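You operate a simulated robot arm through the tools that you are given. There is no shell and no other tool. Be economical: measure what you need, move in short steps, check, and stop when the job is done.

The job below is to be done with a simulated two-armed robot. You get a single attempt, and the scene is never put back.

JOB
Open the drop side of teal cart, take the orange card marked teal and leave it on the back row of the teal cart and shut the cart again. Put the orange card marked grey on top of the steel cap marked wide. Turn the knob marked heat to 170 C. Put the sleeve with blue and pale rings on the far end of the steel table marked sheets. Fetch the strip marked one fifty and set it on top of the steel cap marked small. Put the green block marked good on the top of the bench marked sorting away on the top of the bench marked checking. Lift the tank lid with yellow handle open. Do these in any order. Set down upright: sleeve with blue and pale rings.

Only the result counts: the job must be done as asked and must still hold three seconds after the hand-in. Knocking over, shifting, dropping, spilling or breaking anything else fails it. Lids that push on must go on centred and level and be pressed home; caps that screw on are set level and turned clockwise until they are tight. Flat cloth is picked up by pressing the open fingertips on it (5 to 10 N) and closing them slowly along it; thin cloth reads only 2 to 8 mm in the jaws.

ROBOT AND FRAMES
Two 6-joint arms with two-finger parallel grippers on one trunk, on a base that drives. Base frame: it is fixed to the floor where the robot stands at the start and does not move with it; the origin is under the middle of the robot, x ahead of it, y to its left, z up. Lengths are in mm, angles in rad, forces in N, time in s.
The left shoulder is at the start at [50, 170, 1018], the right one opposite. Each reaches about 1092 mm from its shoulder. Places, roughly: back row of the teal cart [1100, 300, 500]; drop side of teal cart [700, 0, 600]; far end of the steel table marked sheets [-2500, -2600, 800]; green block marked good [-4000, -5250, 750]; knob marked heat [-2300, -2200, 800]; orange card marked grey [-250, -1750, 1000]; orange card marked teal [-250, -1750, 1000]; sleeve with blue and pale rings [-3250, -5000, 1000]; steel cap marked small [0, -5000, 750]; steel cap marked wide [250, -5250, 750]; strip marked one fifty [-3500, -4500, 750]; tank lid with yellow handle [-2500, -7000, 1000]; top of the bench marked checking [1100, -4600, 900]. Payload 1.57 kg a hand.
Tool frame (each hand has its own): the origin (TCP) lies between the finger pads and is the grasp point; the fingertips stand 30 mm ahead of it; z points along the fingers, y is the line along which they close. The gripper opens to 80 mm. The fingers are 17 mm wide and 12 mm thick; the gripper's body (40 by 82 mm) begins 80 mm behind the TCP.
Orientation is told as [roll, pitch, yaw] about the base's x, y, z axes, in that order, counted from this pose: with the fingers straight down and closing along the base's y, the tool's x points along the base's -x, its y along +y and its z along -z.

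CONTROLS
- The arms move only by the tool drive_tool. It takes "left_increments", "right_increments" or both (then of equal length, played together; a hand with none holds still); each is a list of rows, each a list of 7 numbers: the shift along the tool's x, y, z in mm, then the turn, a rotation vector about the tool's x, y, z in rad, then the finger opening in mm, from 0 to 80. In form: [[tx, ty, tz, wx, wy, wz, jaw], ...]. A call has 1 to 8 rows; each row shifts and turns the commanded pose from where the row before left it, along the tool's axes as they then stand. Rows are played at 5 a second. More than 50 mm and 0.15 rad between two rows, or a gripper value outside its range, and nothing of the call is played. Where a pose cannot be reached the arm comes as near as it can. A force on the tool above 40 N (or 10 N above the force at the start of the call, whichever is more), or a blocked arm, ends the call early, and 0.2 s more pass. Each finger travels about 72 mm/s and halts on what it meets, pressing with about 27 N; the grip force reading is that of the motor and also rises with nothing between the fingers. The clock runs only during rows and for 0.2 s after the last one: add rows that do not move to give the fingers time. It gives the time, the measured TCP pose, the force on the tool (base axes), the opening and the grip force at its end, in the units of the frame above (readings bear some noise), with the torque about the TCP (base axes, N m) and any sound that the robot's microphone picked up.
- Cameras (640 x 400 px; columns grow to the right, rows downward): "scene" is now at [36.2, -4, 1580.1]; the picture's right is [-0.06, -1.00, 0.00], its down [-0.80, 0.05, -0.59] and it looks along [0.59, -0.03, -0.81] (base axes); focal length 272 px, centre (320, 200). "left" rides on the left gripper at [72, 7, -122] in its tool frame; the picture's right is [-0.09, 1.00, 0.00], its down [-0.84, -0.08, -0.54] and it looks along [-0.54, -0.05, 0.84] (tool axes); focal length 238 px, centre (320, 200). "right" rides on the right gripper at [72, -7, -122] in its tool frame; the picture's right is [0.09, 1.00, 0.00], its down [-0.84, 0.08, -0.54] and it looks along [-0.54, 0.05, 0.84] (tool axes); focal length 238 px, centre (320, 200). There is no depth. A picture from a camera that has moved, and an enlarged one, comes with that camera's place and axes in the base frame and with its lens.
- snapshot(camera): a new picture of that camera. No time passes.
- lift_body(by): slides the trunk up (or, below 0, down) by that many mm; the arms and the scene camera ride with it, the base frame stays. It gives what a move gives, with no picture.
- drive_base(legs): drives the robot by 1 to 6 legs, each [ahead, left, turn to the left] in mm, mm and rad, along the robot's own axes; the way and the turn of a leg run together, so that a leg with both is an arc; at most 1500 mm and 3.142 rad a leg. The arms and the cameras ride along, it lands a little off, and it stops where it bumps. It gives what a move gives.
- turn_head(pan, tilt): turns the head with the scene camera to pan (to the left, within 1.501 rad either way) and tilt (down, from -0.506 to 1.204), counted from straight ahead of the robot. It gives what a move gives.
- enlarge(camera, box): a new picture of the part [left, top, right, bottom] of that camera's present view, enlarged. No time passes.
- hand_in(): hands the job in; it is judged then, once.

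Work in short steps. Places have to be worked out from the pictures, the camera data and where the tool is seen: move nearer, look again, correct. Check each grasp and each placing, and mend what went wrong. You have 207 turns and 194 pictures in all, those below and enlarged ones among them. Open the grippers and draw the arms clear of the work before you hand the job in, unless the task says otherwise.

The tools are called after "Request:" by a JSON object that holds its "fn" and its "kwargs". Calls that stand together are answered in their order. drive_tool: Moves the arms, as the interface text tells. Its arguments: {"type":"object","properties":{"left_increments":{"type":"array","items":{"type":"array","items":{"type":"number"}}},"right_increments":{"type":"array","items":{"type":"array","items":{"type":"number"}}}},"required":[]} The other tools are called the same way: lift_body (by) slides the trunk up or down; drive_base (legs) drives the base; turn_head (pan, tilt) turns the head that bears the scene camera; snapshot (camera) takes a picture; enlarge (camera, box) takes an enlarged picture of a part of a camera's view; hand_in () hands the job in.

At the start:

```text
time: 0.0
left_tcp_pos: [491.6, 284.7, 908.0]
left_ee_rot: [-0.001, 0.0, -0.002]
left_ft_force: [0.5, -0.5, -0.3]
left_moment: [0.01, 0.02, -0.05]
left_finger_gap: 80.0
left_finger_force: 0.1
right_tcp_pos: [693.8, -280.8, 907.8]
right_ee_rot: [0.0, -0.001, 0.0]
right_ft_force: [-0.6, 0.6, -0.5]
right_moment: [-0.02, 0.01, 0.01]
right_finger_gap: 79.9
right_finger_force: 0.0
trunk travel left (down, up): [-633.0, 337.0]
robot x, y, heading: [1.8, 1.7, 0.003]
head pan, tilt: [-0.059, 0.935]
```

scene: 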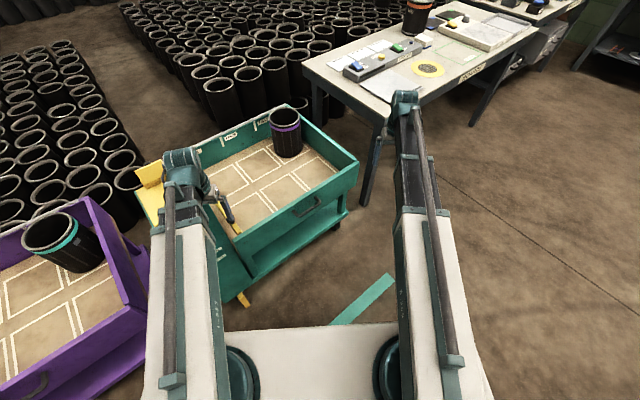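
right: 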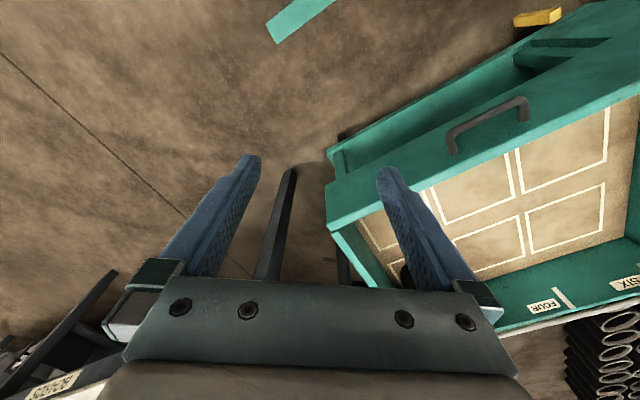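
left: 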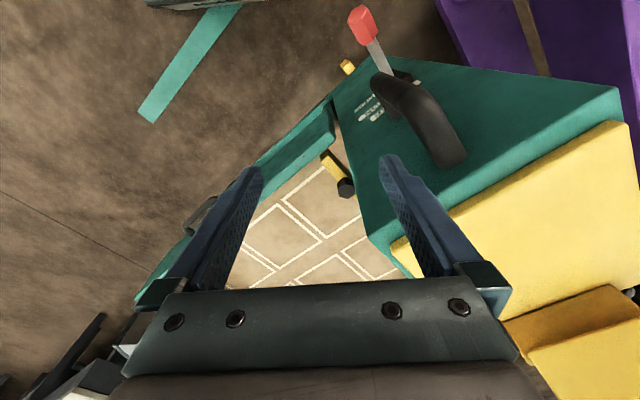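

The teal cart lies ahead-left. I first look around with the head to get the lay of the room, beginning with the cart ahead.

Request:
{"fn": "enlarge", "kwargs": {"camera": "scene", "box": [120, 80, 380, 320]}}

Request:
{"fn": "turn_head", "kwargs": {"pan": -1.5, "tilt": 0.4}}

Request:
{"fn": "snapshot", "kwargs": {"camera": "scene"}}

```text
1.67 times, centred on (250, 200) of scene
camera zoom: at [36.2, -4.0, 1580.1], right [-0.06, -1.0, 0.0], down [-0.8, 0.05, -0.59], along [0.59, -0.03, -0.81], focal length 453 px, centre (437, 200)
```

zoom: 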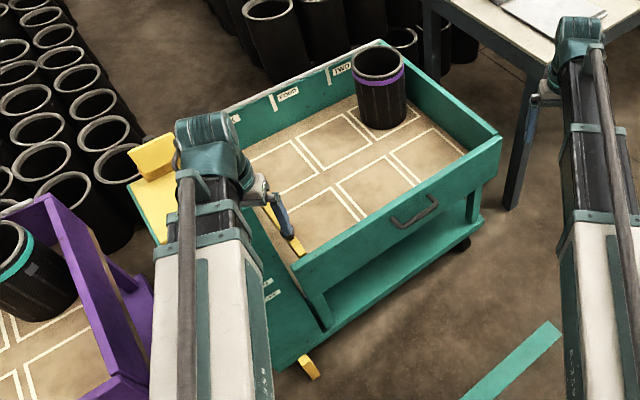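

```text
time: 1.6
left_tcp_pos: [491.7, 285.2, 908.9]
left_ee_rot: [0.001, 0.0, 0.001]
left_ft_force: [0.1, 0.0, -1.0]
left_moment: [-0.02, -0.02, -0.01]
left_finger_gap: 80.0
left_finger_force: 0.1
right_tcp_pos: [694.0, -281.2, 907.3]
right_ee_rot: [0.0, 0.0, -0.002]
right_ft_force: [0.3, -0.1, 0.3]
right_moment: [-0.02, 0.0, 0.0]
right_finger_gap: 79.9
right_finger_force: 0.0
trunk travel left (down, up): [-633.0, 337.0]
robot x, y, heading: [0.4, 1.7, -0.002]
head pan, tilt: [-1.499, 0.4]
```

```text
189 pictures are left
camera scene: at [-30.5, -92.1, 1625.7], right [-1.0, -0.07, 0.0], down [-0.03, 0.39, -0.92], along [0.07, -0.92, -0.39], focal length 272 px, centre (320, 200)
```

scene: 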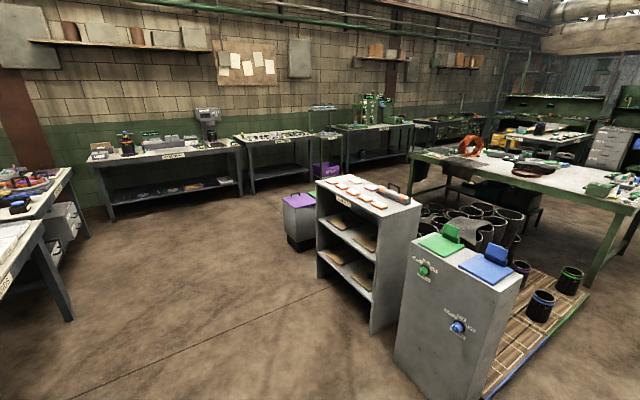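

A large workshop; the cards lie on the grey rack at the right. I zoom on the cards and on the writing by the cart's lever.

Request:
{"fn": "enlarge", "kwargs": {"camera": "scene", "box": [280, 165, 440, 265]}}

Request:
{"fn": "enlarge", "kwargs": {"camera": "left", "box": [300, 0, 540, 150]}}

Request:
{"fn": "turn_head", "kwargs": {"pan": 0.3, "tilt": 0.8}}

Request:
{"fn": "drive_tool", "kwargs": {"left_increments": [[50, 50, -50, 0, 0, 0, 80], [50, 50, -50, 0, 0, 0, 80], [50, 50, -50, 0, 0, 0, 80], [0, 50, -50, 0, 0, 0, 80]]}}

Request:
{"fn": "snapshot", "kwargs": {"camera": "scene"}}

```text
4.00 times, centred on (360, 215) of scene
camera zoom: at [-30.5, -92.1, 1625.7], right [-1.0, -0.07, 0.0], down [-0.03, 0.39, -0.92], along [0.07, -0.92, -0.39], focal length 1087 px, centre (160, 140)
```

zoom: 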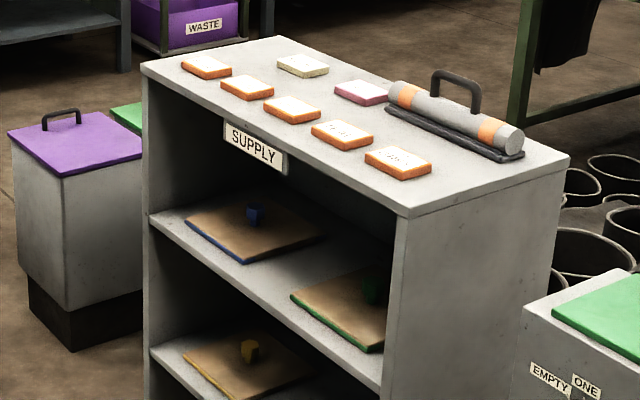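

```text
2.67 times, centred on (420, 75) of left
camera zoom: at [419.1, 291.1, 1029.8], right [0.09, 1.0, 0.0], down [0.84, -0.08, 0.54], along [0.54, -0.05, -0.84], focal length 636 px, centre (53, 533)
```

zoom: 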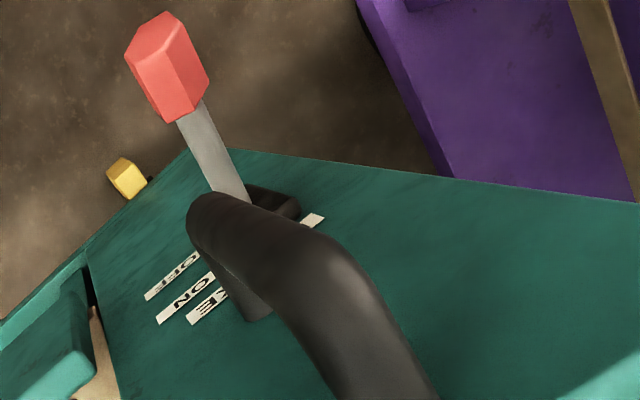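

```text
time: 3.4
left_tcp_pos: [491.7, 283.4, 908.2]
left_ee_rot: [0.0, 0.0, -0.001]
left_ft_force: [-1.4, -0.4, 0.2]
left_moment: [0.05, -0.01, -0.01]
left_finger_gap: 79.8
left_finger_force: 0.2
right_tcp_pos: [694.8, -281.6, 908.3]
right_ee_rot: [-0.001, -0.002, -0.001]
right_ft_force: [-0.2, 0.4, 1.0]
right_moment: [-0.03, 0.0, 0.0]
right_finger_gap: 80.0
right_finger_force: 0.0
trunk travel left (down, up): [-633.0, 337.0]
robot x, y, heading: [2.0, 0.3, -0.002]
head pan, tilt: [0.3, 0.799]
```

```text
refused: row 1 steps farther than a row can; nothing moved
```

```text
186 pictures are left
camera scene: at [39.9, 24.1, 1590.6], right [0.3, -0.96, 0.0], down [-0.68, -0.21, -0.7], along [0.67, 0.21, -0.72], focal length 272 px, centre (320, 200)
```

scene: 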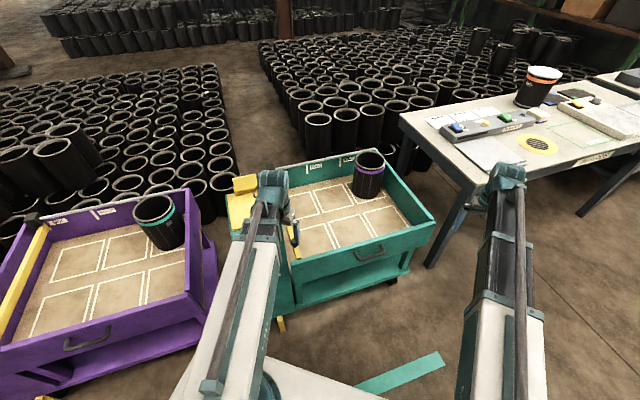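

Rows are limited to 50 mm overall. I raise the left arm back and left, looking down at the lever side.

Request:
{"fn": "drive_tool", "kwargs": {"left_increments": [[30, 28, -28, 0, 0, 0, 80], [30, 28, -28, 0, 0, 0, 80], [30, 28, -28, 0, 0, 0, 80], [30, 28, -28, 0, 0, 0, 80], [30, 28, 0, 0, 0, 0, 80]]}}

Request:
{"fn": "snapshot", "kwargs": {"camera": "left"}}

Request:
{"fn": "enlarge", "kwargs": {"camera": "scene", "box": [190, 130, 450, 340]}}

```text
time: 4.6
left_tcp_pos: [359.1, 436.2, 908.2]
left_ee_rot: [-0.002, 0.002, 0.0]
left_ft_force: [-0.5, 0.4, 0.2]
left_moment: [-0.01, -0.01, 0.0]
left_finger_gap: 80.0
left_finger_force: 0.1
left hand out of reach, approached as far as the arm can: row 1, 2, 3, 4, 5
right_tcp_pos: [694.0, -281.1, 907.2]
right_ee_rot: [0.001, -0.001, 0.0]
right_ft_force: [-0.3, 0.3, -0.3]
right_moment: [0.02, -0.03, 0.02]
right_finger_gap: 79.8
right_finger_force: 0.1
trunk travel left (down, up): [-633.0, 337.0]
robot x, y, heading: [-4.0, 0.2, 0.002]
head pan, tilt: [0.3, 0.799]
```

```text
185 pictures are left
camera left: at [286.4, 443.1, 1029.9], right [0.09, 1.0, 0.0], down [0.84, -0.08, 0.54], along [0.54, -0.05, -0.84], focal length 238 px, centre (320, 200)
```

left: 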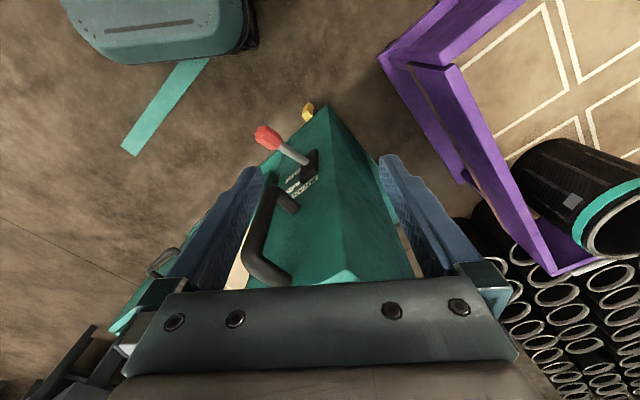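

```text
1.90 times, centred on (320, 235) of scene
camera zoom: at [39.8, 24.3, 1590.6], right [0.3, -0.96, 0.0], down [-0.68, -0.21, -0.7], along [0.67, 0.21, -0.72], focal length 518 px, centre (320, 133)
```

zoom: 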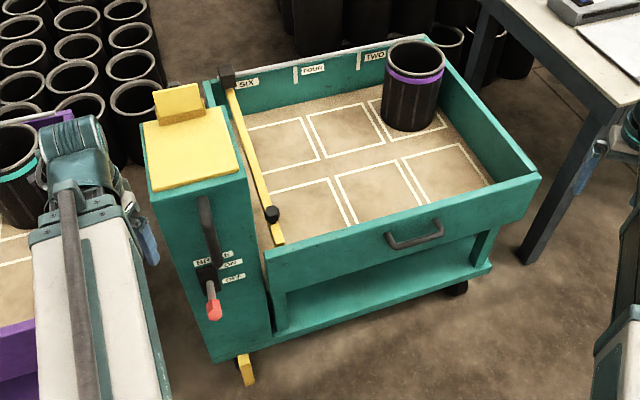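

The pillar carries a brake lever; the drop side has a handle. I zoom in on the lever and on the yellow bar/black knob.

Request:
{"fn": "enlarge", "kwargs": {"camera": "scene", "box": [240, 190, 340, 270]}}

Request:
{"fn": "enlarge", "kwargs": {"camera": "left", "box": [230, 90, 350, 220]}}

Request:
{"fn": "snapshot", "kwargs": {"camera": "right"}}

```text
5.00 times, centred on (290, 230) of scene
camera zoom: at [39.8, 24.3, 1590.6], right [0.3, -0.96, 0.0], down [-0.68, -0.21, -0.7], along [0.67, 0.21, -0.72], focal length 1359 px, centre (470, 50)
```

zoom: 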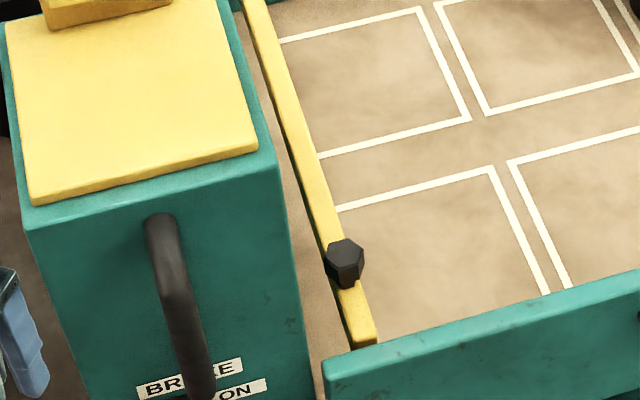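

```text
3.08 times, centred on (290, 155) of left
camera zoom: at [286.4, 443.1, 1029.9], right [0.09, 1.0, 0.0], down [0.84, -0.08, 0.54], along [0.54, -0.05, -0.84], focal length 733 px, centre (412, 338)
```

zoom: 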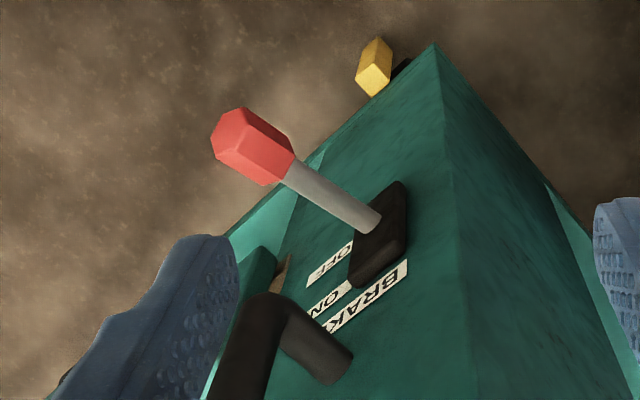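

```text
181 pictures are left
camera right: at [621.6, -287.7, 1030.2], right [-0.09, 1.0, 0.0], down [0.84, 0.08, 0.54], along [0.54, 0.05, -0.84], focal length 238 px, centre (320, 200)
```

right: 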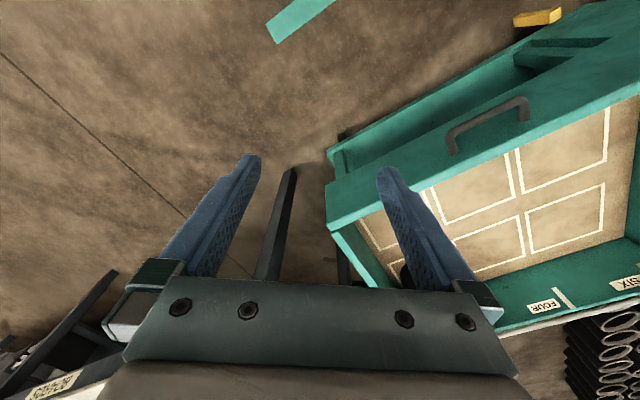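

I judge the drop-side handle near (710, 12, 619) and the cart turned about 0.61 rad. I retract the right arm and drive so the robot squarely faces the drop side.

Request:
{"fn": "drive_tool", "kwargs": {"right_increments": [[50, 0, 0, 0, 0, 0, 80], [50, 0, 0, 0, 0, 0, 80], [50, 0, 0, 0, 0, 0, 80], [50, 0, 0, 0, 0, 0, 80]]}}

Request:
{"fn": "drive_base", "kwargs": {"legs": [[-100, -330, 0], [0, 0, 0.613]]}}

Request:
{"fn": "turn_head", "kwargs": {"pan": 0, "tilt": 0.8}}

Request:
{"fn": "snapshot", "kwargs": {"camera": "scene"}}

```text
time: 5.6
left_tcp_pos: [358.5, 435.9, 907.5]
left_ee_rot: [-0.001, 0.002, 0.0]
left_ft_force: [0.2, -0.6, 0.6]
left_moment: [-0.04, -0.02, 0.02]
left_finger_gap: 79.9
left_finger_force: 0.1
right_tcp_pos: [494.4, -283.3, 908.4]
right_ee_rot: [-0.001, 0.002, 0.001]
right_ft_force: [0.3, 0.3, 0.3]
right_moment: [0.02, 0.02, 0.0]
right_finger_gap: 80.0
right_finger_force: 0.0
trunk travel left (down, up): [-633.0, 337.0]
robot x, y, heading: [-1.0, 0.3, -0.0]
head pan, tilt: [0.3, 0.799]
```

```text
time: 9.5
left_tcp_pos: [-57.9, 230.1, 907.2]
left_ee_rot: [-0.002, 0.001, 0.615]
left_ft_force: [-0.8, 0.5, -0.4]
left_moment: [0.0, 0.02, -0.01]
left_finger_gap: 80.0
left_finger_force: 0.1
right_tcp_pos: [468.2, -278.7, 906.3]
right_ee_rot: [-0.001, -0.001, 0.614]
right_ft_force: [1.2, 0.5, -0.9]
right_moment: [0.03, 0.02, 0.02]
right_finger_gap: 80.0
right_finger_force: 0.1
trunk travel left (down, up): [-633.0, 337.0]
robot x, y, heading: [-100.2, -334.5, 0.618]
head pan, tilt: [0.3, 0.799]
```

```text
time: 10.3
left_tcp_pos: [-57.8, 229.5, 908.4]
left_ee_rot: [-0.003, 0.001, 0.615]
left_ft_force: [0.9, 0.3, -0.4]
left_moment: [0.01, -0.01, 0.0]
left_finger_gap: 80.0
left_finger_force: 0.1
right_tcp_pos: [468.6, -279.5, 906.6]
right_ee_rot: [0.0, -0.001, 0.615]
right_ft_force: [-0.3, 0.0, 0.6]
right_moment: [-0.05, 0.03, 0.05]
right_finger_gap: 80.0
right_finger_force: 0.0
trunk travel left (down, up): [-633.0, 337.0]
robot x, y, heading: [-101.9, -337.3, 0.616]
head pan, tilt: [0.0, 0.799]
```

```text
180 pictures are left
camera scene: at [-63.6, -309.8, 1590.6], right [0.58, -0.82, 0.0], down [-0.59, -0.41, -0.7], along [0.57, 0.4, -0.72], focal length 272 px, centre (320, 200)
```

scene: 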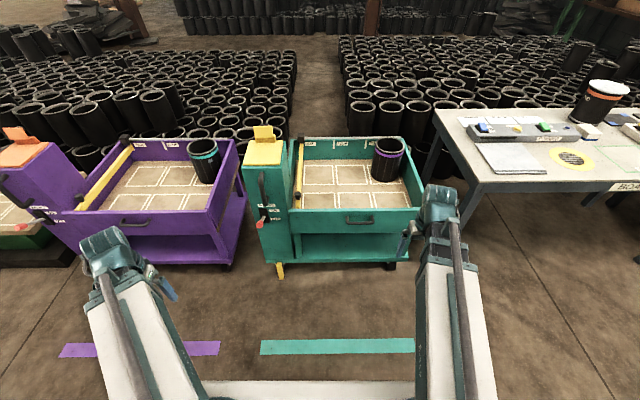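

Now square to the cart. I zoom on the lever and the drop side.

Request:
{"fn": "enlarge", "kwargs": {"camera": "scene", "box": [230, 120, 430, 290]}}

Request:
{"fn": "enlarge", "kwargs": {"camera": "scene", "box": [235, 160, 315, 285]}}

```text
2.35 times, centred on (330, 205) of scene
camera zoom: at [-63.6, -309.8, 1590.6], right [0.58, -0.82, 0.0], down [-0.59, -0.41, -0.7], along [0.57, 0.4, -0.72], focal length 639 px, centre (296, 188)
```

zoom: 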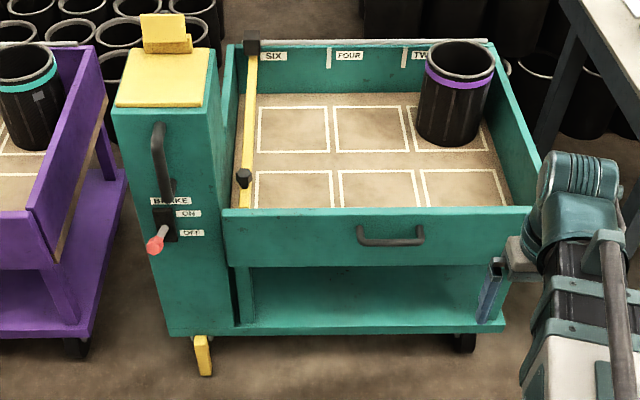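

```text
3.20 times, centred on (275, 222) of scene
camera zoom: at [-63.6, -309.8, 1590.6], right [0.58, -0.82, 0.0], down [-0.59, -0.41, -0.7], along [0.57, 0.4, -0.72], focal length 870 px, centre (464, 128)
```

zoom: 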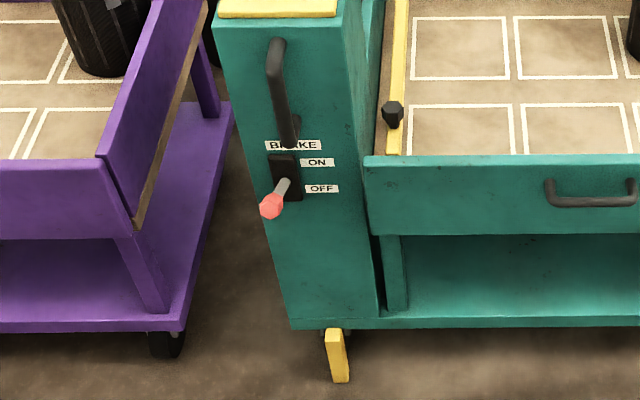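

The lever tilts up (brake ON, foot down). I bring the right hand over the handle (judged 861 ahead, 185 right in robot axes), staying high, then turn it so that it closes across the bar.

Request:
{"fn": "drive_tool", "kwargs": {"right_increments": [[-48, 13, 0, 0, 0, 0, 80], [-48, 13, 0, 0, 0, 0, 80], [-48, 14, 0, 0, 0, 0, 80], [-48, 14, 0, 0, 0, 0, 80], [-48, 14, 0, 0, 0, 0, 80], [-48, 14, 0, 0, 0, 0, 80], [-48, 14, 0, 0, 0, 0, 80]]}}

Request:
{"fn": "drive_tool", "kwargs": {"right_increments": [[0, 0, 20, 0, 0, 0.15, 60], [0, 0, 20, 0, 0, 0.15, 60], [0, 0, 20, 0, 0, 0.15, 60], [0, 0, 20, 0, 0, 0.15, 60], [0, 0, 20, 0, 0, 0.15, 60], [0, 0, 0, 0, 0, 0.15, 60], [0, 0, 0, 0, 0, 0.15, 60], [0, 0, 0, 0, 0, 0.15, 60]]}}

Request:
{"fn": "drive_tool", "kwargs": {"right_increments": [[0, 0, 0, 0, 0, 0.15, 60], [0, 0, 0, 0, 0, 0.15, 60], [0, 0, 0, 0, 0, 0.071, 60]]}}

Request:
{"fn": "snapshot", "kwargs": {"camera": "right"}}

Request:
{"fn": "enlarge", "kwargs": {"camera": "scene", "box": [290, 120, 450, 280]}}

```text
time: 11.9
left_tcp_pos: [-57.6, 229.8, 906.9]
left_ee_rot: [-0.002, 0.002, 0.615]
left_ft_force: [-0.4, 0.6, 0.1]
left_moment: [-0.01, 0.0, -0.01]
left_finger_gap: 80.0
left_finger_force: 0.0
right_tcp_pos: [691.0, -9.0, 907.8]
right_ee_rot: [0.0, 0.0, 0.614]
right_ft_force: [0.7, -0.5, -0.1]
right_moment: [-0.01, 0.05, -0.02]
right_finger_gap: 79.9
right_finger_force: 0.1
right hand out of reach, approached as far as the arm can: row 4
trunk travel left (down, up): [-633.0, 337.0]
robot x, y, heading: [-102.9, -333.5, 0.613]
head pan, tilt: [0.0, 0.799]
```

```text
time: 13.7
left_tcp_pos: [-59.0, 228.7, 907.3]
left_ee_rot: [-0.003, 0.004, 0.613]
left_ft_force: [0.0, 0.8, 0.4]
left_moment: [0.01, 0.01, -0.01]
left_finger_gap: 80.0
left_finger_force: 0.0
right_tcp_pos: [686.7, -7.5, 908.0]
right_ee_rot: [-0.001, 0.001, -0.588]
right_ft_force: [0.7, -0.5, -0.3]
right_moment: [0.0, 0.01, 0.0]
right_finger_gap: 60.0
right_finger_force: 0.1
right hand out of reach, approached as far as the arm can: row 1, 2, 3, 4, 5
trunk travel left (down, up): [-633.0, 337.0]
robot x, y, heading: [-96.2, -333.4, 0.618]
head pan, tilt: [0.0, 0.799]
```

```text
time: 14.5
left_tcp_pos: [-57.9, 228.7, 908.5]
left_ee_rot: [-0.004, 0.002, 0.615]
left_ft_force: [-0.2, 0.1, -0.9]
left_moment: [0.0, 0.03, 0.01]
left_finger_gap: 80.0
left_finger_force: 0.1
right_tcp_pos: [686.5, -7.1, 907.6]
right_ee_rot: [0.0, 0.001, -0.958]
right_ft_force: [0.0, -0.6, -0.3]
right_moment: [-0.01, -0.02, 0.01]
right_finger_gap: 59.9
right_finger_force: 0.1
trunk travel left (down, up): [-633.0, 337.0]
robot x, y, heading: [-100.3, -329.8, 0.614]
head pan, tilt: [0.0, 0.799]
```

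```text
177 pictures are left
camera right: at [639.0, 47.9, 1030.1], right [0.76, 0.65, 0.0], down [0.54, -0.64, 0.54], along [0.35, -0.41, -0.84], focal length 238 px, centre (320, 200)
```

right: 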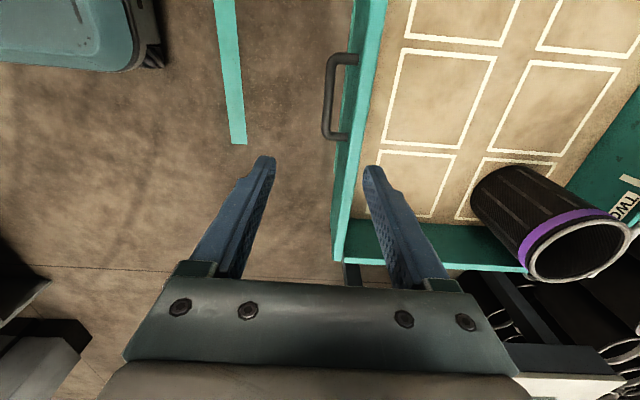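

```text
2.50 times, centred on (370, 200) of scene
camera zoom: at [-63.5, -309.8, 1590.6], right [0.58, -0.82, 0.0], down [-0.59, -0.41, -0.7], along [0.57, 0.4, -0.72], focal length 679 px, centre (195, 200)
```

zoom: 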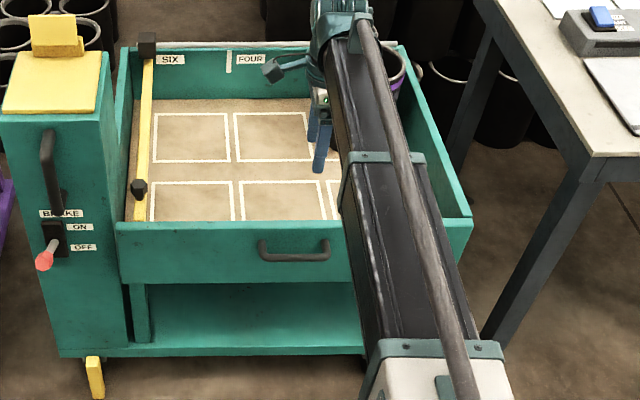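

Height evidently comes from the trunk only (the z shifts were not reachable). The bar lies at about (694.5, 4.4, 628), 13 mm ahead of the TCP; I shift by that, narrow the jaw to 26, lower the trunk 160 and look.

Request:
{"fn": "drive_tool", "kwargs": {"right_increments": [[0, 13, 0, 0, 0, 0, 26], [0, 0, 0, 0, 0, 0, 26], [0, 0, 0, 0, 0, 0, 26]]}}

Request:
{"fn": "lift_body", "kwargs": {"by": -170}}

Request:
{"fn": "snapshot", "kwargs": {"camera": "right"}}

```text
time: 15.3
left_tcp_pos: [-58.3, 229.7, 907.6]
left_ee_rot: [-0.003, 0.001, 0.615]
left_ft_force: [-0.8, 0.2, 0.4]
left_moment: [0.03, -0.01, 0.0]
left_finger_gap: 79.7
left_finger_force: 0.1
right_tcp_pos: [698.3, 0.6, 907.4]
right_ee_rot: [0.001, 0.0, -0.957]
right_ft_force: [0.0, -0.1, -0.4]
right_moment: [0.0, 0.04, 0.02]
right_finger_gap: 26.3
right_finger_force: 0.0
trunk travel left (down, up): [-633.0, 337.0]
robot x, y, heading: [-99.8, -332.8, 0.611]
head pan, tilt: [0.0, 0.799]
```

```text
time: 17.2
left_tcp_pos: [-58.1, 229.2, 737.7]
left_ee_rot: [0.0, 0.002, 0.615]
left_ft_force: [-0.7, 0.0, 0.1]
left_moment: [-0.01, -0.05, 0.0]
left_finger_gap: 80.0
left_finger_force: 0.0
right_tcp_pos: [697.7, 0.5, 737.1]
right_ee_rot: [0.0, 0.002, -0.957]
right_ft_force: [0.1, -0.5, -0.7]
right_moment: [-0.02, 0.03, -0.02]
right_finger_gap: 26.0
right_finger_force: 0.1
trunk travel left (down, up): [-463.0, 507.0]
robot x, y, heading: [-100.5, -332.0, 0.617]
head pan, tilt: [0.0, 0.799]
```

```text
175 pictures are left
camera right: at [650.9, 56.0, 860.2], right [0.76, 0.65, 0.0], down [0.55, -0.64, 0.54], along [0.35, -0.41, -0.84], focal length 238 px, centre (320, 200)
```

right: 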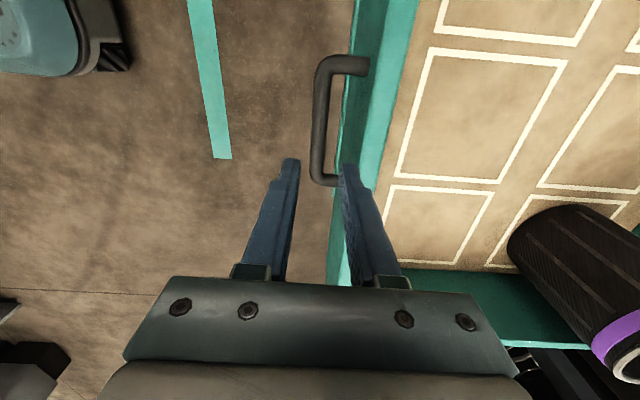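

The bar sits centred between the fingers with the front finger in the ~23 mm gap. I lower 105 mm and look before closing.

Request:
{"fn": "lift_body", "kwargs": {"by": -105}}

Request:
{"fn": "snapshot", "kwargs": {"camera": "right"}}

```text
time: 18.6
left_tcp_pos: [-58.1, 230.0, 634.1]
left_ee_rot: [-0.001, 0.003, 0.615]
left_ft_force: [0.1, 0.1, -0.5]
left_moment: [-0.01, -0.01, 0.0]
left_finger_gap: 79.9
left_finger_force: 0.1
right_tcp_pos: [699.6, 1.2, 633.6]
right_ee_rot: [0.0, 0.0, -0.955]
right_ft_force: [-0.3, -0.2, -0.3]
right_moment: [0.01, -0.01, -0.02]
right_finger_gap: 25.7
right_finger_force: 0.1
trunk travel left (down, up): [-358.0, 612.0]
robot x, y, heading: [-97.8, -332.0, 0.617]
head pan, tilt: [0.0, 0.799]
```

```text
174 pictures are left
camera right: at [650.9, 56.0, 755.2], right [0.76, 0.65, 0.0], down [0.55, -0.64, 0.54], along [0.35, -0.41, -0.84], focal length 238 px, centre (320, 200)
```

right: 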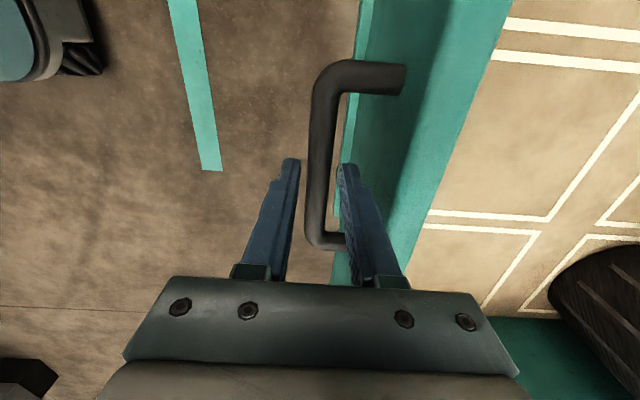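

The bar is between the fingers. I close on it and pull gently 15 mm outwards to feel how the side moves.

Request:
{"fn": "drive_tool", "kwargs": {"right_increments": [[0, 0, 0, 0, 0, 0, 8], [0, 0, 0, 0, 0, 0, 8], [0, -5, 0, 0, 0, 0, 8], [0, -5, 0, 0, 0, 0, 8], [0, -5, 0, 0, 0, 0, 8]]}}

Request:
{"fn": "enlarge", "kwargs": {"camera": "scene", "box": [230, 60, 450, 280]}}

```text
time: 19.8
left_tcp_pos: [-55.5, 230.2, 630.8]
left_ee_rot: [0.0, 0.005, 0.615]
left_ft_force: [-0.5, -0.2, 0.4]
left_moment: [-0.02, 0.0, 0.02]
left_finger_gap: 79.9
left_finger_force: 0.0
right_tcp_pos: [689.0, -5.2, 628.1]
right_ee_rot: [0.0, 0.0, -0.956]
right_ft_force: [15.8, 7.9, -29.7]
right_moment: [0.2, -0.28, 0.51]
right_finger_gap: 16.1
right_finger_force: 31.5
trunk travel left (down, up): [-358.0, 612.0]
robot x, y, heading: [-100.2, -334.2, 0.614]
head pan, tilt: [0.0, 0.799]
```

```text
1.82 times, centred on (340, 170) of scene
camera zoom: at [-59.8, -308.2, 1315.0], right [0.58, -0.82, 0.0], down [-0.59, -0.41, -0.69], along [0.57, 0.4, -0.72], focal length 494 px, centre (284, 254)
```

zoom: 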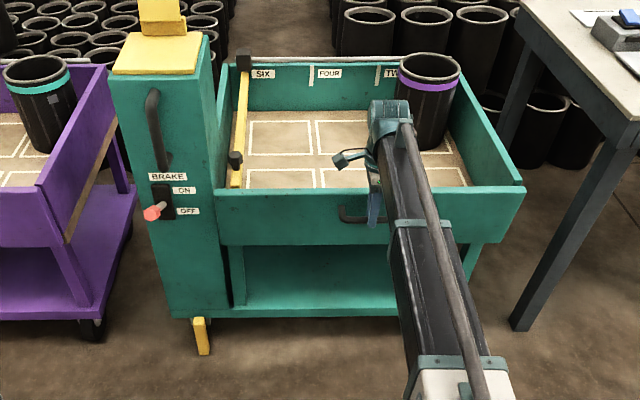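

The side is hinged at its bottom and swings out (the bar moved 12 mm out, pulling down). I ease the jaw open to see whether it stays ajar.

Request:
{"fn": "drive_tool", "kwargs": {"right_increments": [[0, 0, 0, 0, 0, 0, 22], [0, 0, 0, 0, 0, 0, 22], [0, 0, 0, 0, 0, 0, 22]]}}

Request:
{"fn": "snapshot", "kwargs": {"camera": "right"}}

```text
time: 20.6
left_tcp_pos: [-56.7, 229.6, 632.2]
left_ee_rot: [-0.001, 0.002, 0.613]
left_ft_force: [0.2, 0.0, -0.5]
left_moment: [-0.01, -0.01, 0.01]
left_finger_gap: 80.1
left_finger_force: 0.1
right_tcp_pos: [684.8, -8.6, 632.6]
right_ee_rot: [0.0, 0.0, -0.958]
right_ft_force: [0.9, 0.3, 1.2]
right_moment: [0.04, -0.02, 0.01]
right_finger_gap: 22.9
right_finger_force: 0.6
trunk travel left (down, up): [-358.0, 612.0]
robot x, y, heading: [-101.9, -332.5, 0.613]
head pan, tilt: [0.0, 0.799]
```

```text
172 pictures are left
camera right: at [637.9, 47.6, 755.2], right [0.76, 0.65, 0.0], down [0.55, -0.64, 0.54], along [0.35, -0.41, -0.84], focal length 238 px, centre (320, 200)
```

right: 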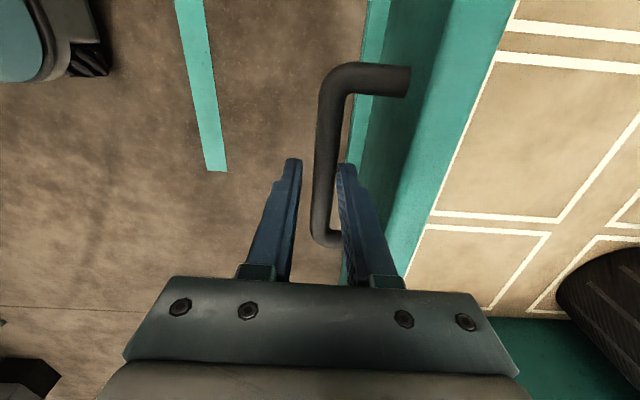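

It stays ajar. I raise clear, go inside over the empty cell with closed fingers, and push the top of the side outwards from within.

Request:
{"fn": "lift_body", "kwargs": {"by": 125}}

Request:
{"fn": "drive_tool", "kwargs": {"right_increments": [[0, 48, 0, 0, 0, 0, 0], [0, 47, 0, 0, 0, 0, 0]]}}

Request:
{"fn": "lift_body", "kwargs": {"by": -90}}

Request:
{"fn": "snapshot", "kwargs": {"camera": "right"}}

```text
time: 22.1
left_tcp_pos: [-57.2, 229.7, 758.5]
left_ee_rot: [-0.003, 0.002, 0.615]
left_ft_force: [0.5, 0.8, -0.2]
left_moment: [0.01, 0.0, 0.02]
left_finger_gap: 79.9
left_finger_force: 0.0
right_tcp_pos: [685.7, -6.7, 757.7]
right_ee_rot: [0.0, -0.001, -0.957]
right_ft_force: [-0.2, 0.0, 0.5]
right_moment: [-0.05, 0.03, 0.01]
right_finger_gap: 21.9
right_finger_force: 0.2
trunk travel left (down, up): [-483.0, 487.0]
robot x, y, heading: [-101.2, -337.5, 0.613]
head pan, tilt: [0.0, 0.799]
```

```text
time: 22.7
left_tcp_pos: [-57.9, 228.7, 757.5]
left_ee_rot: [0.0, 0.002, 0.614]
left_ft_force: [0.1, -0.6, 0.0]
left_moment: [-0.01, 0.03, -0.02]
left_finger_gap: 80.1
left_finger_force: 0.0
right_tcp_pos: [761.4, 47.7, 758.4]
right_ee_rot: [0.001, -0.001, -0.958]
right_ft_force: [0.5, 0.2, -0.4]
right_moment: [0.0, 0.01, -0.02]
right_finger_gap: 0.2
right_finger_force: 21.6
trunk travel left (down, up): [-483.0, 487.0]
robot x, y, heading: [-99.9, -329.1, 0.617]
head pan, tilt: [0.0, 0.799]
```

```text
time: 24.0
left_tcp_pos: [-57.5, 230.2, 667.5]
left_ee_rot: [-0.001, 0.002, 0.615]
left_ft_force: [0.1, 0.4, 0.1]
left_moment: [-0.01, -0.01, 0.01]
left_finger_gap: 80.1
left_finger_force: 0.2
right_tcp_pos: [760.9, 46.9, 667.6]
right_ee_rot: [0.002, 0.001, -0.955]
right_ft_force: [0.0, 0.2, -0.1]
right_moment: [0.06, 0.02, 0.01]
right_finger_gap: 0.0
right_finger_force: 21.7
trunk travel left (down, up): [-393.0, 577.0]
robot x, y, heading: [-102.9, -333.7, 0.608]
head pan, tilt: [0.0, 0.799]
```

```text
171 pictures are left
camera right: at [712.6, 102.1, 790.2], right [0.76, 0.65, 0.0], down [0.55, -0.64, 0.54], along [0.35, -0.41, -0.84], focal length 238 px, centre (320, 200)
```

right: 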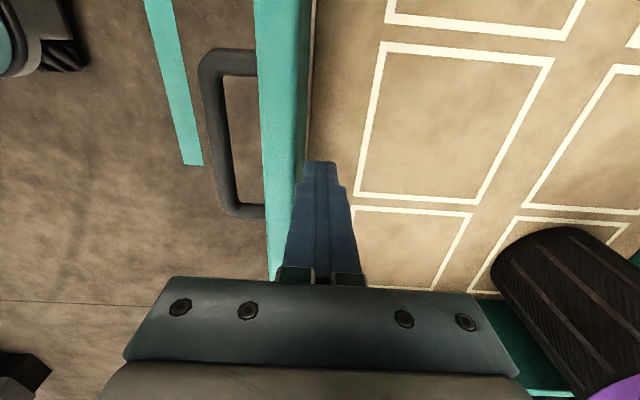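

The closed fingers are inside the side. I push outwards 85 mm in small rows.

Request:
{"fn": "drive_tool", "kwargs": {"right_increments": [[0, -15, 0, 0, 0, 0, 0], [0, -12, 0, 0, 0, 0, 0], [0, -12, 0, 0, 0, 0, 0], [0, -12, 0, 0, 0, 0, 0], [0, -12, 0, 0, 0, 0, 0], [0, -12, 0, 0, 0, 0, 0], [0, -12, 0, 0, 0, 0, 0]]}}

Request:
{"fn": "snapshot", "kwargs": {"camera": "right"}}

```text
time: 25.6
left_tcp_pos: [-57.9, 228.7, 668.1]
left_ee_rot: [-0.002, 0.002, 0.613]
left_ft_force: [-0.3, -0.4, 0.3]
left_moment: [-0.01, 0.0, 0.01]
left_finger_gap: 79.9
left_finger_force: 0.1
right_tcp_pos: [688.7, -3.9, 666.5]
right_ee_rot: [0.002, 0.0, -0.956]
right_ft_force: [-0.4, 0.4, -0.1]
right_moment: [0.02, -0.01, 0.01]
right_finger_gap: 0.4
right_finger_force: 21.6
trunk travel left (down, up): [-393.0, 577.0]
robot x, y, heading: [-95.2, -334.3, 0.617]
head pan, tilt: [0.0, 0.799]
```

```text
170 pictures are left
camera right: at [640.5, 51.9, 790.1], right [0.76, 0.65, 0.0], down [0.55, -0.64, 0.54], along [0.35, -0.41, -0.84], focal length 238 px, centre (320, 200)
```

right: 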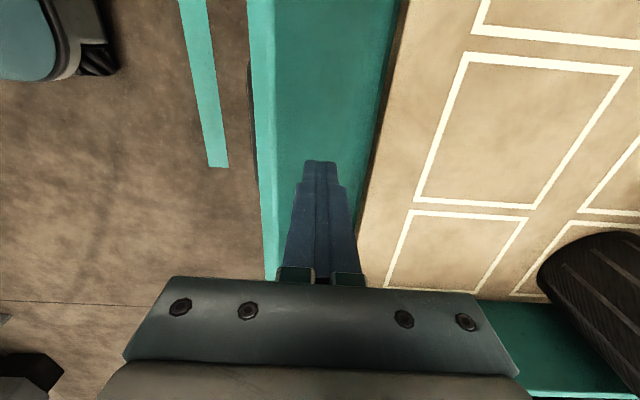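

The side tilts and holds where it is left (damped). I push it further down by stepping outward and lowering the trunk.

Request:
{"fn": "drive_tool", "kwargs": {"right_increments": [[0, -12, 0, 0, 0, 0, 0], [0, -12, 0, 0, 0, 0, 0]]}}

Request:
{"fn": "lift_body", "kwargs": {"by": -25}}

Request:
{"fn": "lift_body", "kwargs": {"by": -25}}

Request:
{"fn": "snapshot", "kwargs": {"camera": "right"}}

Request:
{"fn": "snapshot", "kwargs": {"camera": "scene"}}

```text
time: 26.2
left_tcp_pos: [-58.0, 230.1, 667.5]
left_ee_rot: [-0.004, 0.003, 0.614]
left_ft_force: [0.0, -0.2, 0.3]
left_moment: [-0.02, 0.01, 0.02]
left_finger_gap: 80.2
left_finger_force: 0.1
right_tcp_pos: [669.9, -17.9, 667.6]
right_ee_rot: [0.002, -0.001, -0.956]
right_ft_force: [0.1, -0.4, -0.3]
right_moment: [0.0, 0.02, 0.02]
right_finger_gap: 0.1
right_finger_force: 21.5
trunk travel left (down, up): [-393.0, 577.0]
robot x, y, heading: [-99.2, -333.3, 0.614]
head pan, tilt: [0.0, 0.799]
```

```text
time: 26.9
left_tcp_pos: [-57.6, 229.6, 643.2]
left_ee_rot: [-0.002, 0.002, 0.614]
left_ft_force: [1.1, -0.1, -0.2]
left_moment: [0.01, -0.02, 0.01]
left_finger_gap: 80.1
left_finger_force: 0.0
right_tcp_pos: [669.4, -19.3, 642.0]
right_ee_rot: [0.003, 0.0, -0.956]
right_ft_force: [0.3, 0.2, 0.2]
right_moment: [0.01, -0.01, 0.0]
right_finger_gap: 0.0
right_finger_force: 21.6
trunk travel left (down, up): [-368.0, 602.0]
robot x, y, heading: [-101.8, -336.3, 0.615]
head pan, tilt: [0.0, 0.799]
```

```text
time: 27.6
left_tcp_pos: [-56.4, 229.8, 617.1]
left_ee_rot: [-0.002, 0.001, 0.614]
left_ft_force: [-0.4, -1.0, 1.2]
left_moment: [0.01, 0.0, 0.02]
left_finger_gap: 80.4
left_finger_force: 0.2
right_tcp_pos: [669.6, -18.8, 619.0]
right_ee_rot: [0.001, 0.001, -0.955]
right_ft_force: [0.2, -0.1, 0.2]
right_moment: [-0.01, -0.05, 0.04]
right_finger_gap: 0.1
right_finger_force: 22.1
trunk travel left (down, up): [-343.0, 627.0]
robot x, y, heading: [-100.0, -333.0, 0.616]
head pan, tilt: [0.0, 0.799]
```

```text
169 pictures are left
camera right: at [621.8, 36.9, 740.1], right [0.76, 0.65, 0.0], down [0.55, -0.64, 0.54], along [0.35, -0.41, -0.84], focal length 238 px, centre (320, 200)
```

right: 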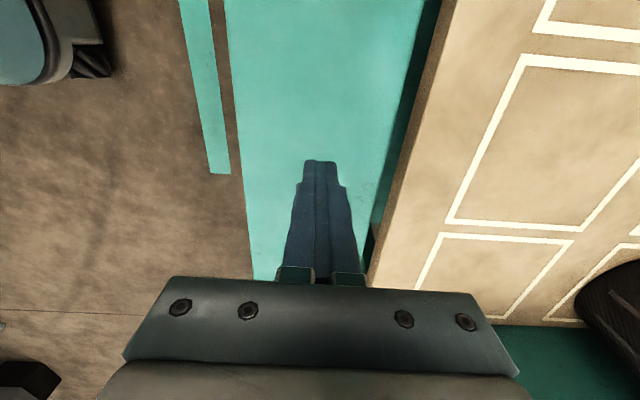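

```text
168 pictures are left
camera scene: at [-63.6, -309.9, 1300.6], right [0.58, -0.82, 0.0], down [-0.59, -0.41, -0.7], along [0.57, 0.4, -0.72], focal length 272 px, centre (320, 200)
```

scene: 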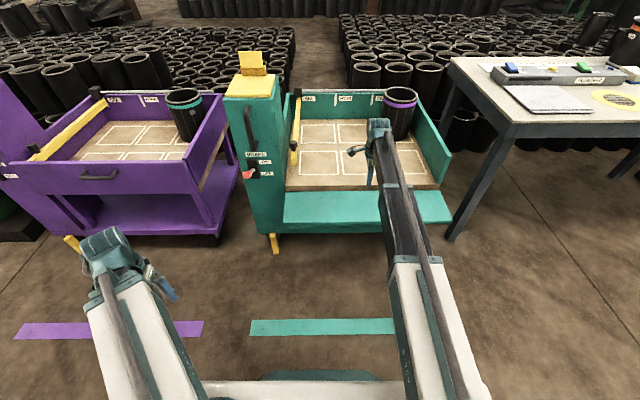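

The side is well over. I lower another 40 mm to push it on to its stop.

Request:
{"fn": "lift_body", "kwargs": {"by": -40}}

Request:
{"fn": "enlarge", "kwargs": {"camera": "scene", "box": [230, 60, 470, 260]}}

```text
time: 28.4
left_tcp_pos: [-57.3, 229.7, 578.4]
left_ee_rot: [0.0, 0.001, 0.614]
left_ft_force: [-0.5, 0.4, 0.2]
left_moment: [-0.04, -0.01, 0.02]
left_finger_gap: 79.9
left_finger_force: 0.1
right_tcp_pos: [669.4, -18.3, 577.8]
right_ee_rot: [0.001, 0.0, -0.957]
right_ft_force: [-0.8, 0.4, 0.5]
right_moment: [0.03, 0.0, 0.01]
right_finger_gap: 0.3
right_finger_force: 20.9
trunk travel left (down, up): [-303.0, 667.0]
robot x, y, heading: [-95.0, -333.2, 0.612]
head pan, tilt: [0.0, 0.799]
```

```text
2.00 times, centred on (350, 160) of scene
camera zoom: at [-63.6, -309.8, 1260.6], right [0.58, -0.82, 0.0], down [-0.59, -0.41, -0.7], along [0.57, 0.4, -0.72], focal length 543 px, centre (260, 280)
```

zoom: 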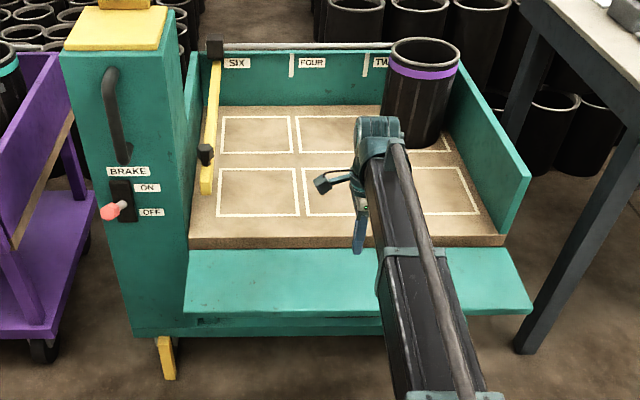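

The side is down with no load on the hand. I retract the right arm, raise the trunk and drive to stand square before the supply rack, at about (591, -1147) facing -2.53.

Request:
{"fn": "lift_body", "kwargs": {"by": 250}}

Request:
{"fn": "drive_tool", "kwargs": {"right_increments": [[0, -48, 0, 0, 0, 0, 60], [0, -48, 0, 0, 0, 0, 60], [0, -48, 0, 0, 0, 0, 60], [0, -48, 0, 0, 0, 0, 60], [0, -48, 0, 0, 0, 0, 60], [0, -48, 0, 0, 0, 0, 60], [0, -48, 0, 0, 0, 0, 60]]}}

Request:
{"fn": "snapshot", "kwargs": {"camera": "scene"}}

```text
time: 31.0
left_tcp_pos: [-57.4, 229.3, 827.1]
left_ee_rot: [-0.002, 0.003, 0.615]
left_ft_force: [0.3, 1.0, -0.4]
left_moment: [-0.01, 0.0, 0.02]
left_finger_gap: 80.0
left_finger_force: 0.1
right_tcp_pos: [669.8, -18.6, 827.6]
right_ee_rot: [0.002, -0.001, -0.957]
right_ft_force: [0.1, 1.0, -0.5]
right_moment: [-0.01, 0.03, -0.05]
right_finger_gap: 0.2
right_finger_force: 21.0
trunk travel left (down, up): [-553.0, 417.0]
robot x, y, heading: [-96.1, -332.7, 0.616]
head pan, tilt: [0.0, 0.799]
```

```text
time: 32.6
left_tcp_pos: [-58.0, 230.2, 828.9]
left_ee_rot: [-0.001, 0.001, 0.614]
left_ft_force: [-0.2, -0.5, 0.2]
left_moment: [0.01, -0.04, -0.02]
left_finger_gap: 79.8
left_finger_force: 0.1
right_tcp_pos: [395.2, -212.9, 827.2]
right_ee_rot: [0.003, -0.002, -0.954]
right_ft_force: [-0.3, 0.1, -0.2]
right_moment: [-0.03, 0.02, -0.02]
right_finger_gap: 60.0
right_finger_force: 0.1
right hand out of reach, approached as far as the arm can: row 4, 6
trunk travel left (down, up): [-553.0, 417.0]
robot x, y, heading: [-99.7, -334.7, 0.613]
head pan, tilt: [0.0, 0.799]
```

```text
166 pictures are left
camera scene: at [-63.8, -309.9, 1510.6], right [0.58, -0.82, 0.0], down [-0.59, -0.41, -0.7], along [0.57, 0.4, -0.72], focal length 272 px, centre (320, 200)
```

scene: 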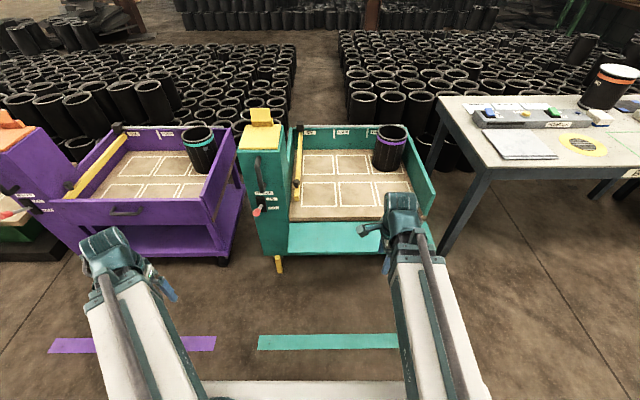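

Side open. I drive backwards a little, strafe right, turn round to the rack, and raise the trunk.

Request:
{"fn": "lift_body", "kwargs": {"by": 230}}

Request:
{"fn": "drive_base", "kwargs": {"legs": [[-60, 0, 0], [0, -1063, 0], [0, 0, -1.57], [0, 0, -1.57]]}}

Request:
{"fn": "snapshot", "kwargs": {"camera": "scene"}}

```text
time: 35.0
left_tcp_pos: [-58.4, 228.8, 1056.5]
left_ee_rot: [-0.001, 0.001, 0.614]
left_ft_force: [-0.1, 0.4, 1.0]
left_moment: [-0.03, 0.0, 0.0]
left_finger_gap: 80.1
left_finger_force: 0.1
right_tcp_pos: [396.1, -211.4, 1058.0]
right_ee_rot: [0.001, 0.0, -0.956]
right_ft_force: [-0.4, -0.7, 0.4]
right_moment: [-0.02, -0.04, -0.02]
right_finger_gap: 59.9
right_finger_force: 0.0
trunk travel left (down, up): [-783.0, 187.0]
robot x, y, heading: [-101.0, -331.3, 0.611]
head pan, tilt: [0.0, 0.799]
```

```text
time: 49.0
left_tcp_pos: [427.4, -1836.0, 1058.4]
left_ee_rot: [0.0, 0.003, -2.573]
left_ft_force: [0.2, -0.1, 0.2]
left_moment: [-0.02, -0.03, -0.01]
left_finger_gap: 80.0
left_finger_force: 0.0
right_tcp_pos: [-7.8, -1374.4, 1057.7]
right_ee_rot: [0.001, 0.0, 2.139]
right_ft_force: [-0.3, 0.1, 0.0]
right_moment: [-0.01, -0.01, -0.03]
right_finger_gap: 60.0
right_finger_force: 0.2
trunk travel left (down, up): [-783.0, 187.0]
robot x, y, heading: [492.0, -1275.1, -2.57]
head pan, tilt: [0.0, 0.799]
```

```text
165 pictures are left
camera scene: at [461.3, -1296.2, 1740.6], right [-0.54, 0.84, 0.0], down [0.6, 0.39, -0.7], along [-0.59, -0.38, -0.72], focal length 272 px, centre (320, 200)
```

scene: 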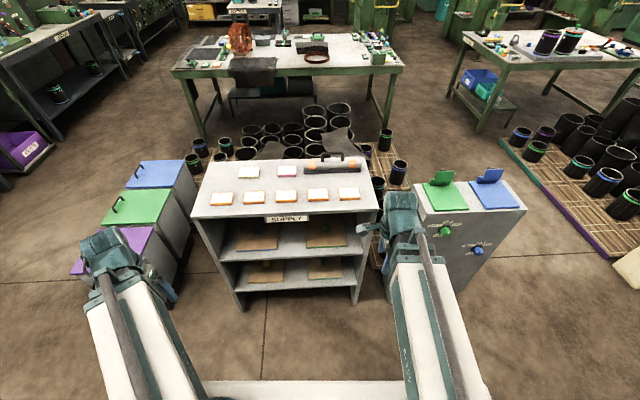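

Excellent: square before the rack. I zoom on the cards.

Request:
{"fn": "enlarge", "kwargs": {"camera": "scene", "box": [190, 145, 390, 225]}}

Request:
{"fn": "enlarge", "kwargs": {"camera": "scene", "box": [200, 180, 290, 215]}}

Request:
{"fn": "enlarge", "kwargs": {"camera": "scene", "box": [270, 180, 370, 215]}}

```text
3.20 times, centred on (290, 185) of scene
camera zoom: at [461.3, -1296.2, 1740.6], right [-0.54, 0.84, 0.0], down [0.6, 0.39, -0.7], along [-0.59, -0.38, -0.72], focal length 870 px, centre (416, 248)
```

zoom: 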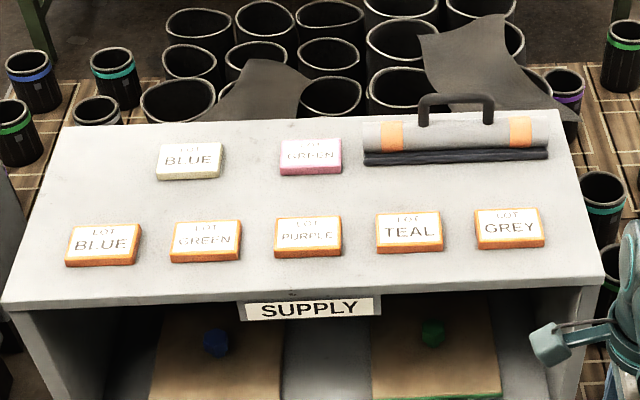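

```text
7.11 times, centred on (245, 198) of scene
camera zoom: at [461.3, -1296.2, 1740.6], right [-0.54, 0.84, 0.0], down [0.6, 0.39, -0.7], along [-0.59, -0.38, -0.72], focal length 1932 px, centre (853, 218)
```

zoom: 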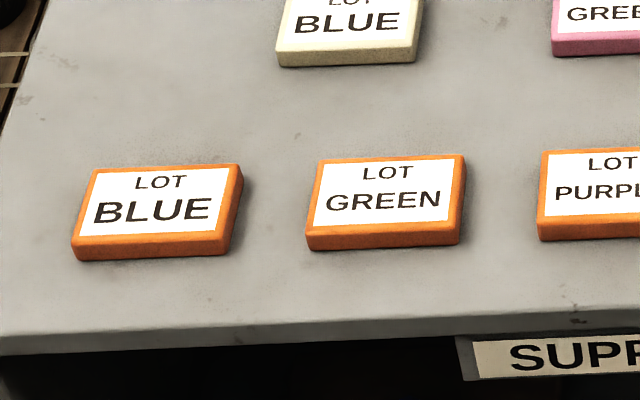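

```text
6.40 times, centred on (320, 198) of scene
camera zoom: at [461.3, -1296.2, 1740.6], right [-0.54, 0.84, 0.0], down [0.6, 0.39, -0.7], along [-0.59, -0.38, -0.72], focal length 1739 px, centre (320, 216)
```

zoom: 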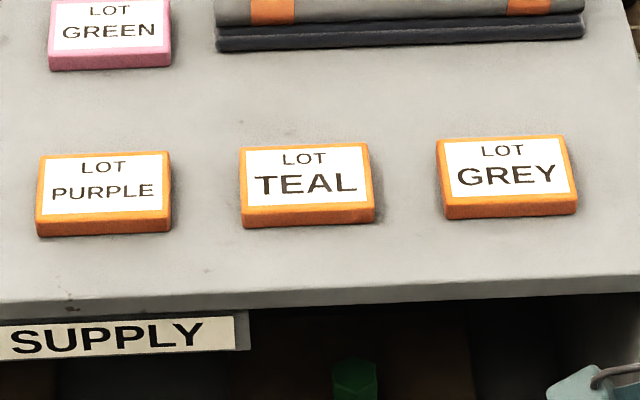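

TEAL and GREY read clearly. Triangulated: card tops at z≈952, teal near (-204,-1736), grey near (-280,-1631), about 57 mm deep. I square up the base by 0.066 rad and bring the right hand over the grey card.

Request:
{"fn": "drive_base", "kwargs": {"legs": [[0, 0, 0.066]]}}

Request:
{"fn": "drive_tool", "kwargs": {"right_increments": [[2, 48, 0, 0, 0, 0, 80], [2, 48, 0, 0, 0, 0, 80], [2, 48, 0, 0, 0, 0, 80], [2, 48, 0, 0, 0, 0, 80], [2, 48, 0, 0, 0, 0, 80], [2, 48, 0, 0, 0, 0, 80], [1, 48, 0, 0, 0, 0, 80]]}}

Request:
{"fn": "snapshot", "kwargs": {"camera": "right"}}

```text
time: 49.9
left_tcp_pos: [463.0, -1838.7, 1060.1]
left_ee_rot: [-0.003, 0.002, -2.506]
left_ft_force: [0.0, -0.3, 0.3]
left_moment: [-0.02, -0.03, 0.01]
left_finger_gap: 80.0
left_finger_force: 0.0
right_tcp_pos: [0.9, -1407.4, 1057.5]
right_ee_rot: [0.002, 0.001, 2.207]
right_ft_force: [-0.7, 0.7, -1.0]
right_moment: [0.03, 0.0, -0.01]
right_finger_gap: 60.0
right_finger_force: 0.1
trunk travel left (down, up): [-783.0, 187.0]
robot x, y, heading: [495.1, -1272.1, -2.503]
head pan, tilt: [0.0, 0.799]
```

```text
time: 51.5
left_tcp_pos: [462.6, -1839.0, 1056.9]
left_ee_rot: [-0.003, 0.002, -2.505]
left_ft_force: [0.1, -0.1, 0.1]
left_moment: [0.05, 0.02, -0.01]
left_finger_gap: 79.9
left_finger_force: 0.1
right_tcp_pos: [-265.2, -1617.7, 1057.9]
right_ee_rot: [0.002, 0.001, 2.208]
right_ft_force: [0.1, 0.6, -0.1]
right_moment: [0.01, 0.01, -0.03]
right_finger_gap: 79.9
right_finger_force: 0.1
trunk travel left (down, up): [-783.0, 187.0]
robot x, y, heading: [496.3, -1278.7, -2.504]
head pan, tilt: [0.0, 0.799]
```

```text
161 pictures are left
camera right: at [-218.1, -1670.8, 1179.6], right [-0.75, -0.67, 0.0], down [-0.56, 0.63, 0.54], along [-0.36, 0.4, -0.84], focal length 238 px, centre (320, 200)
```

right: 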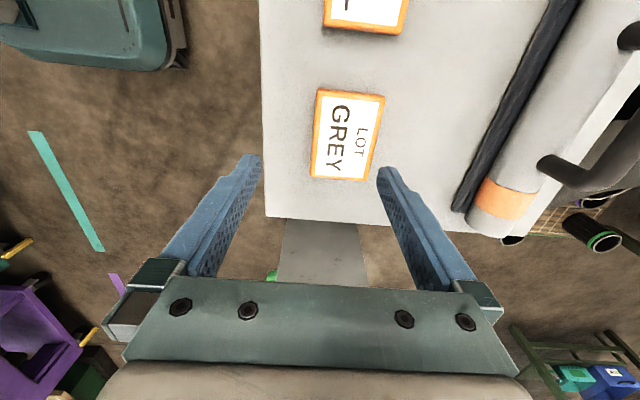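

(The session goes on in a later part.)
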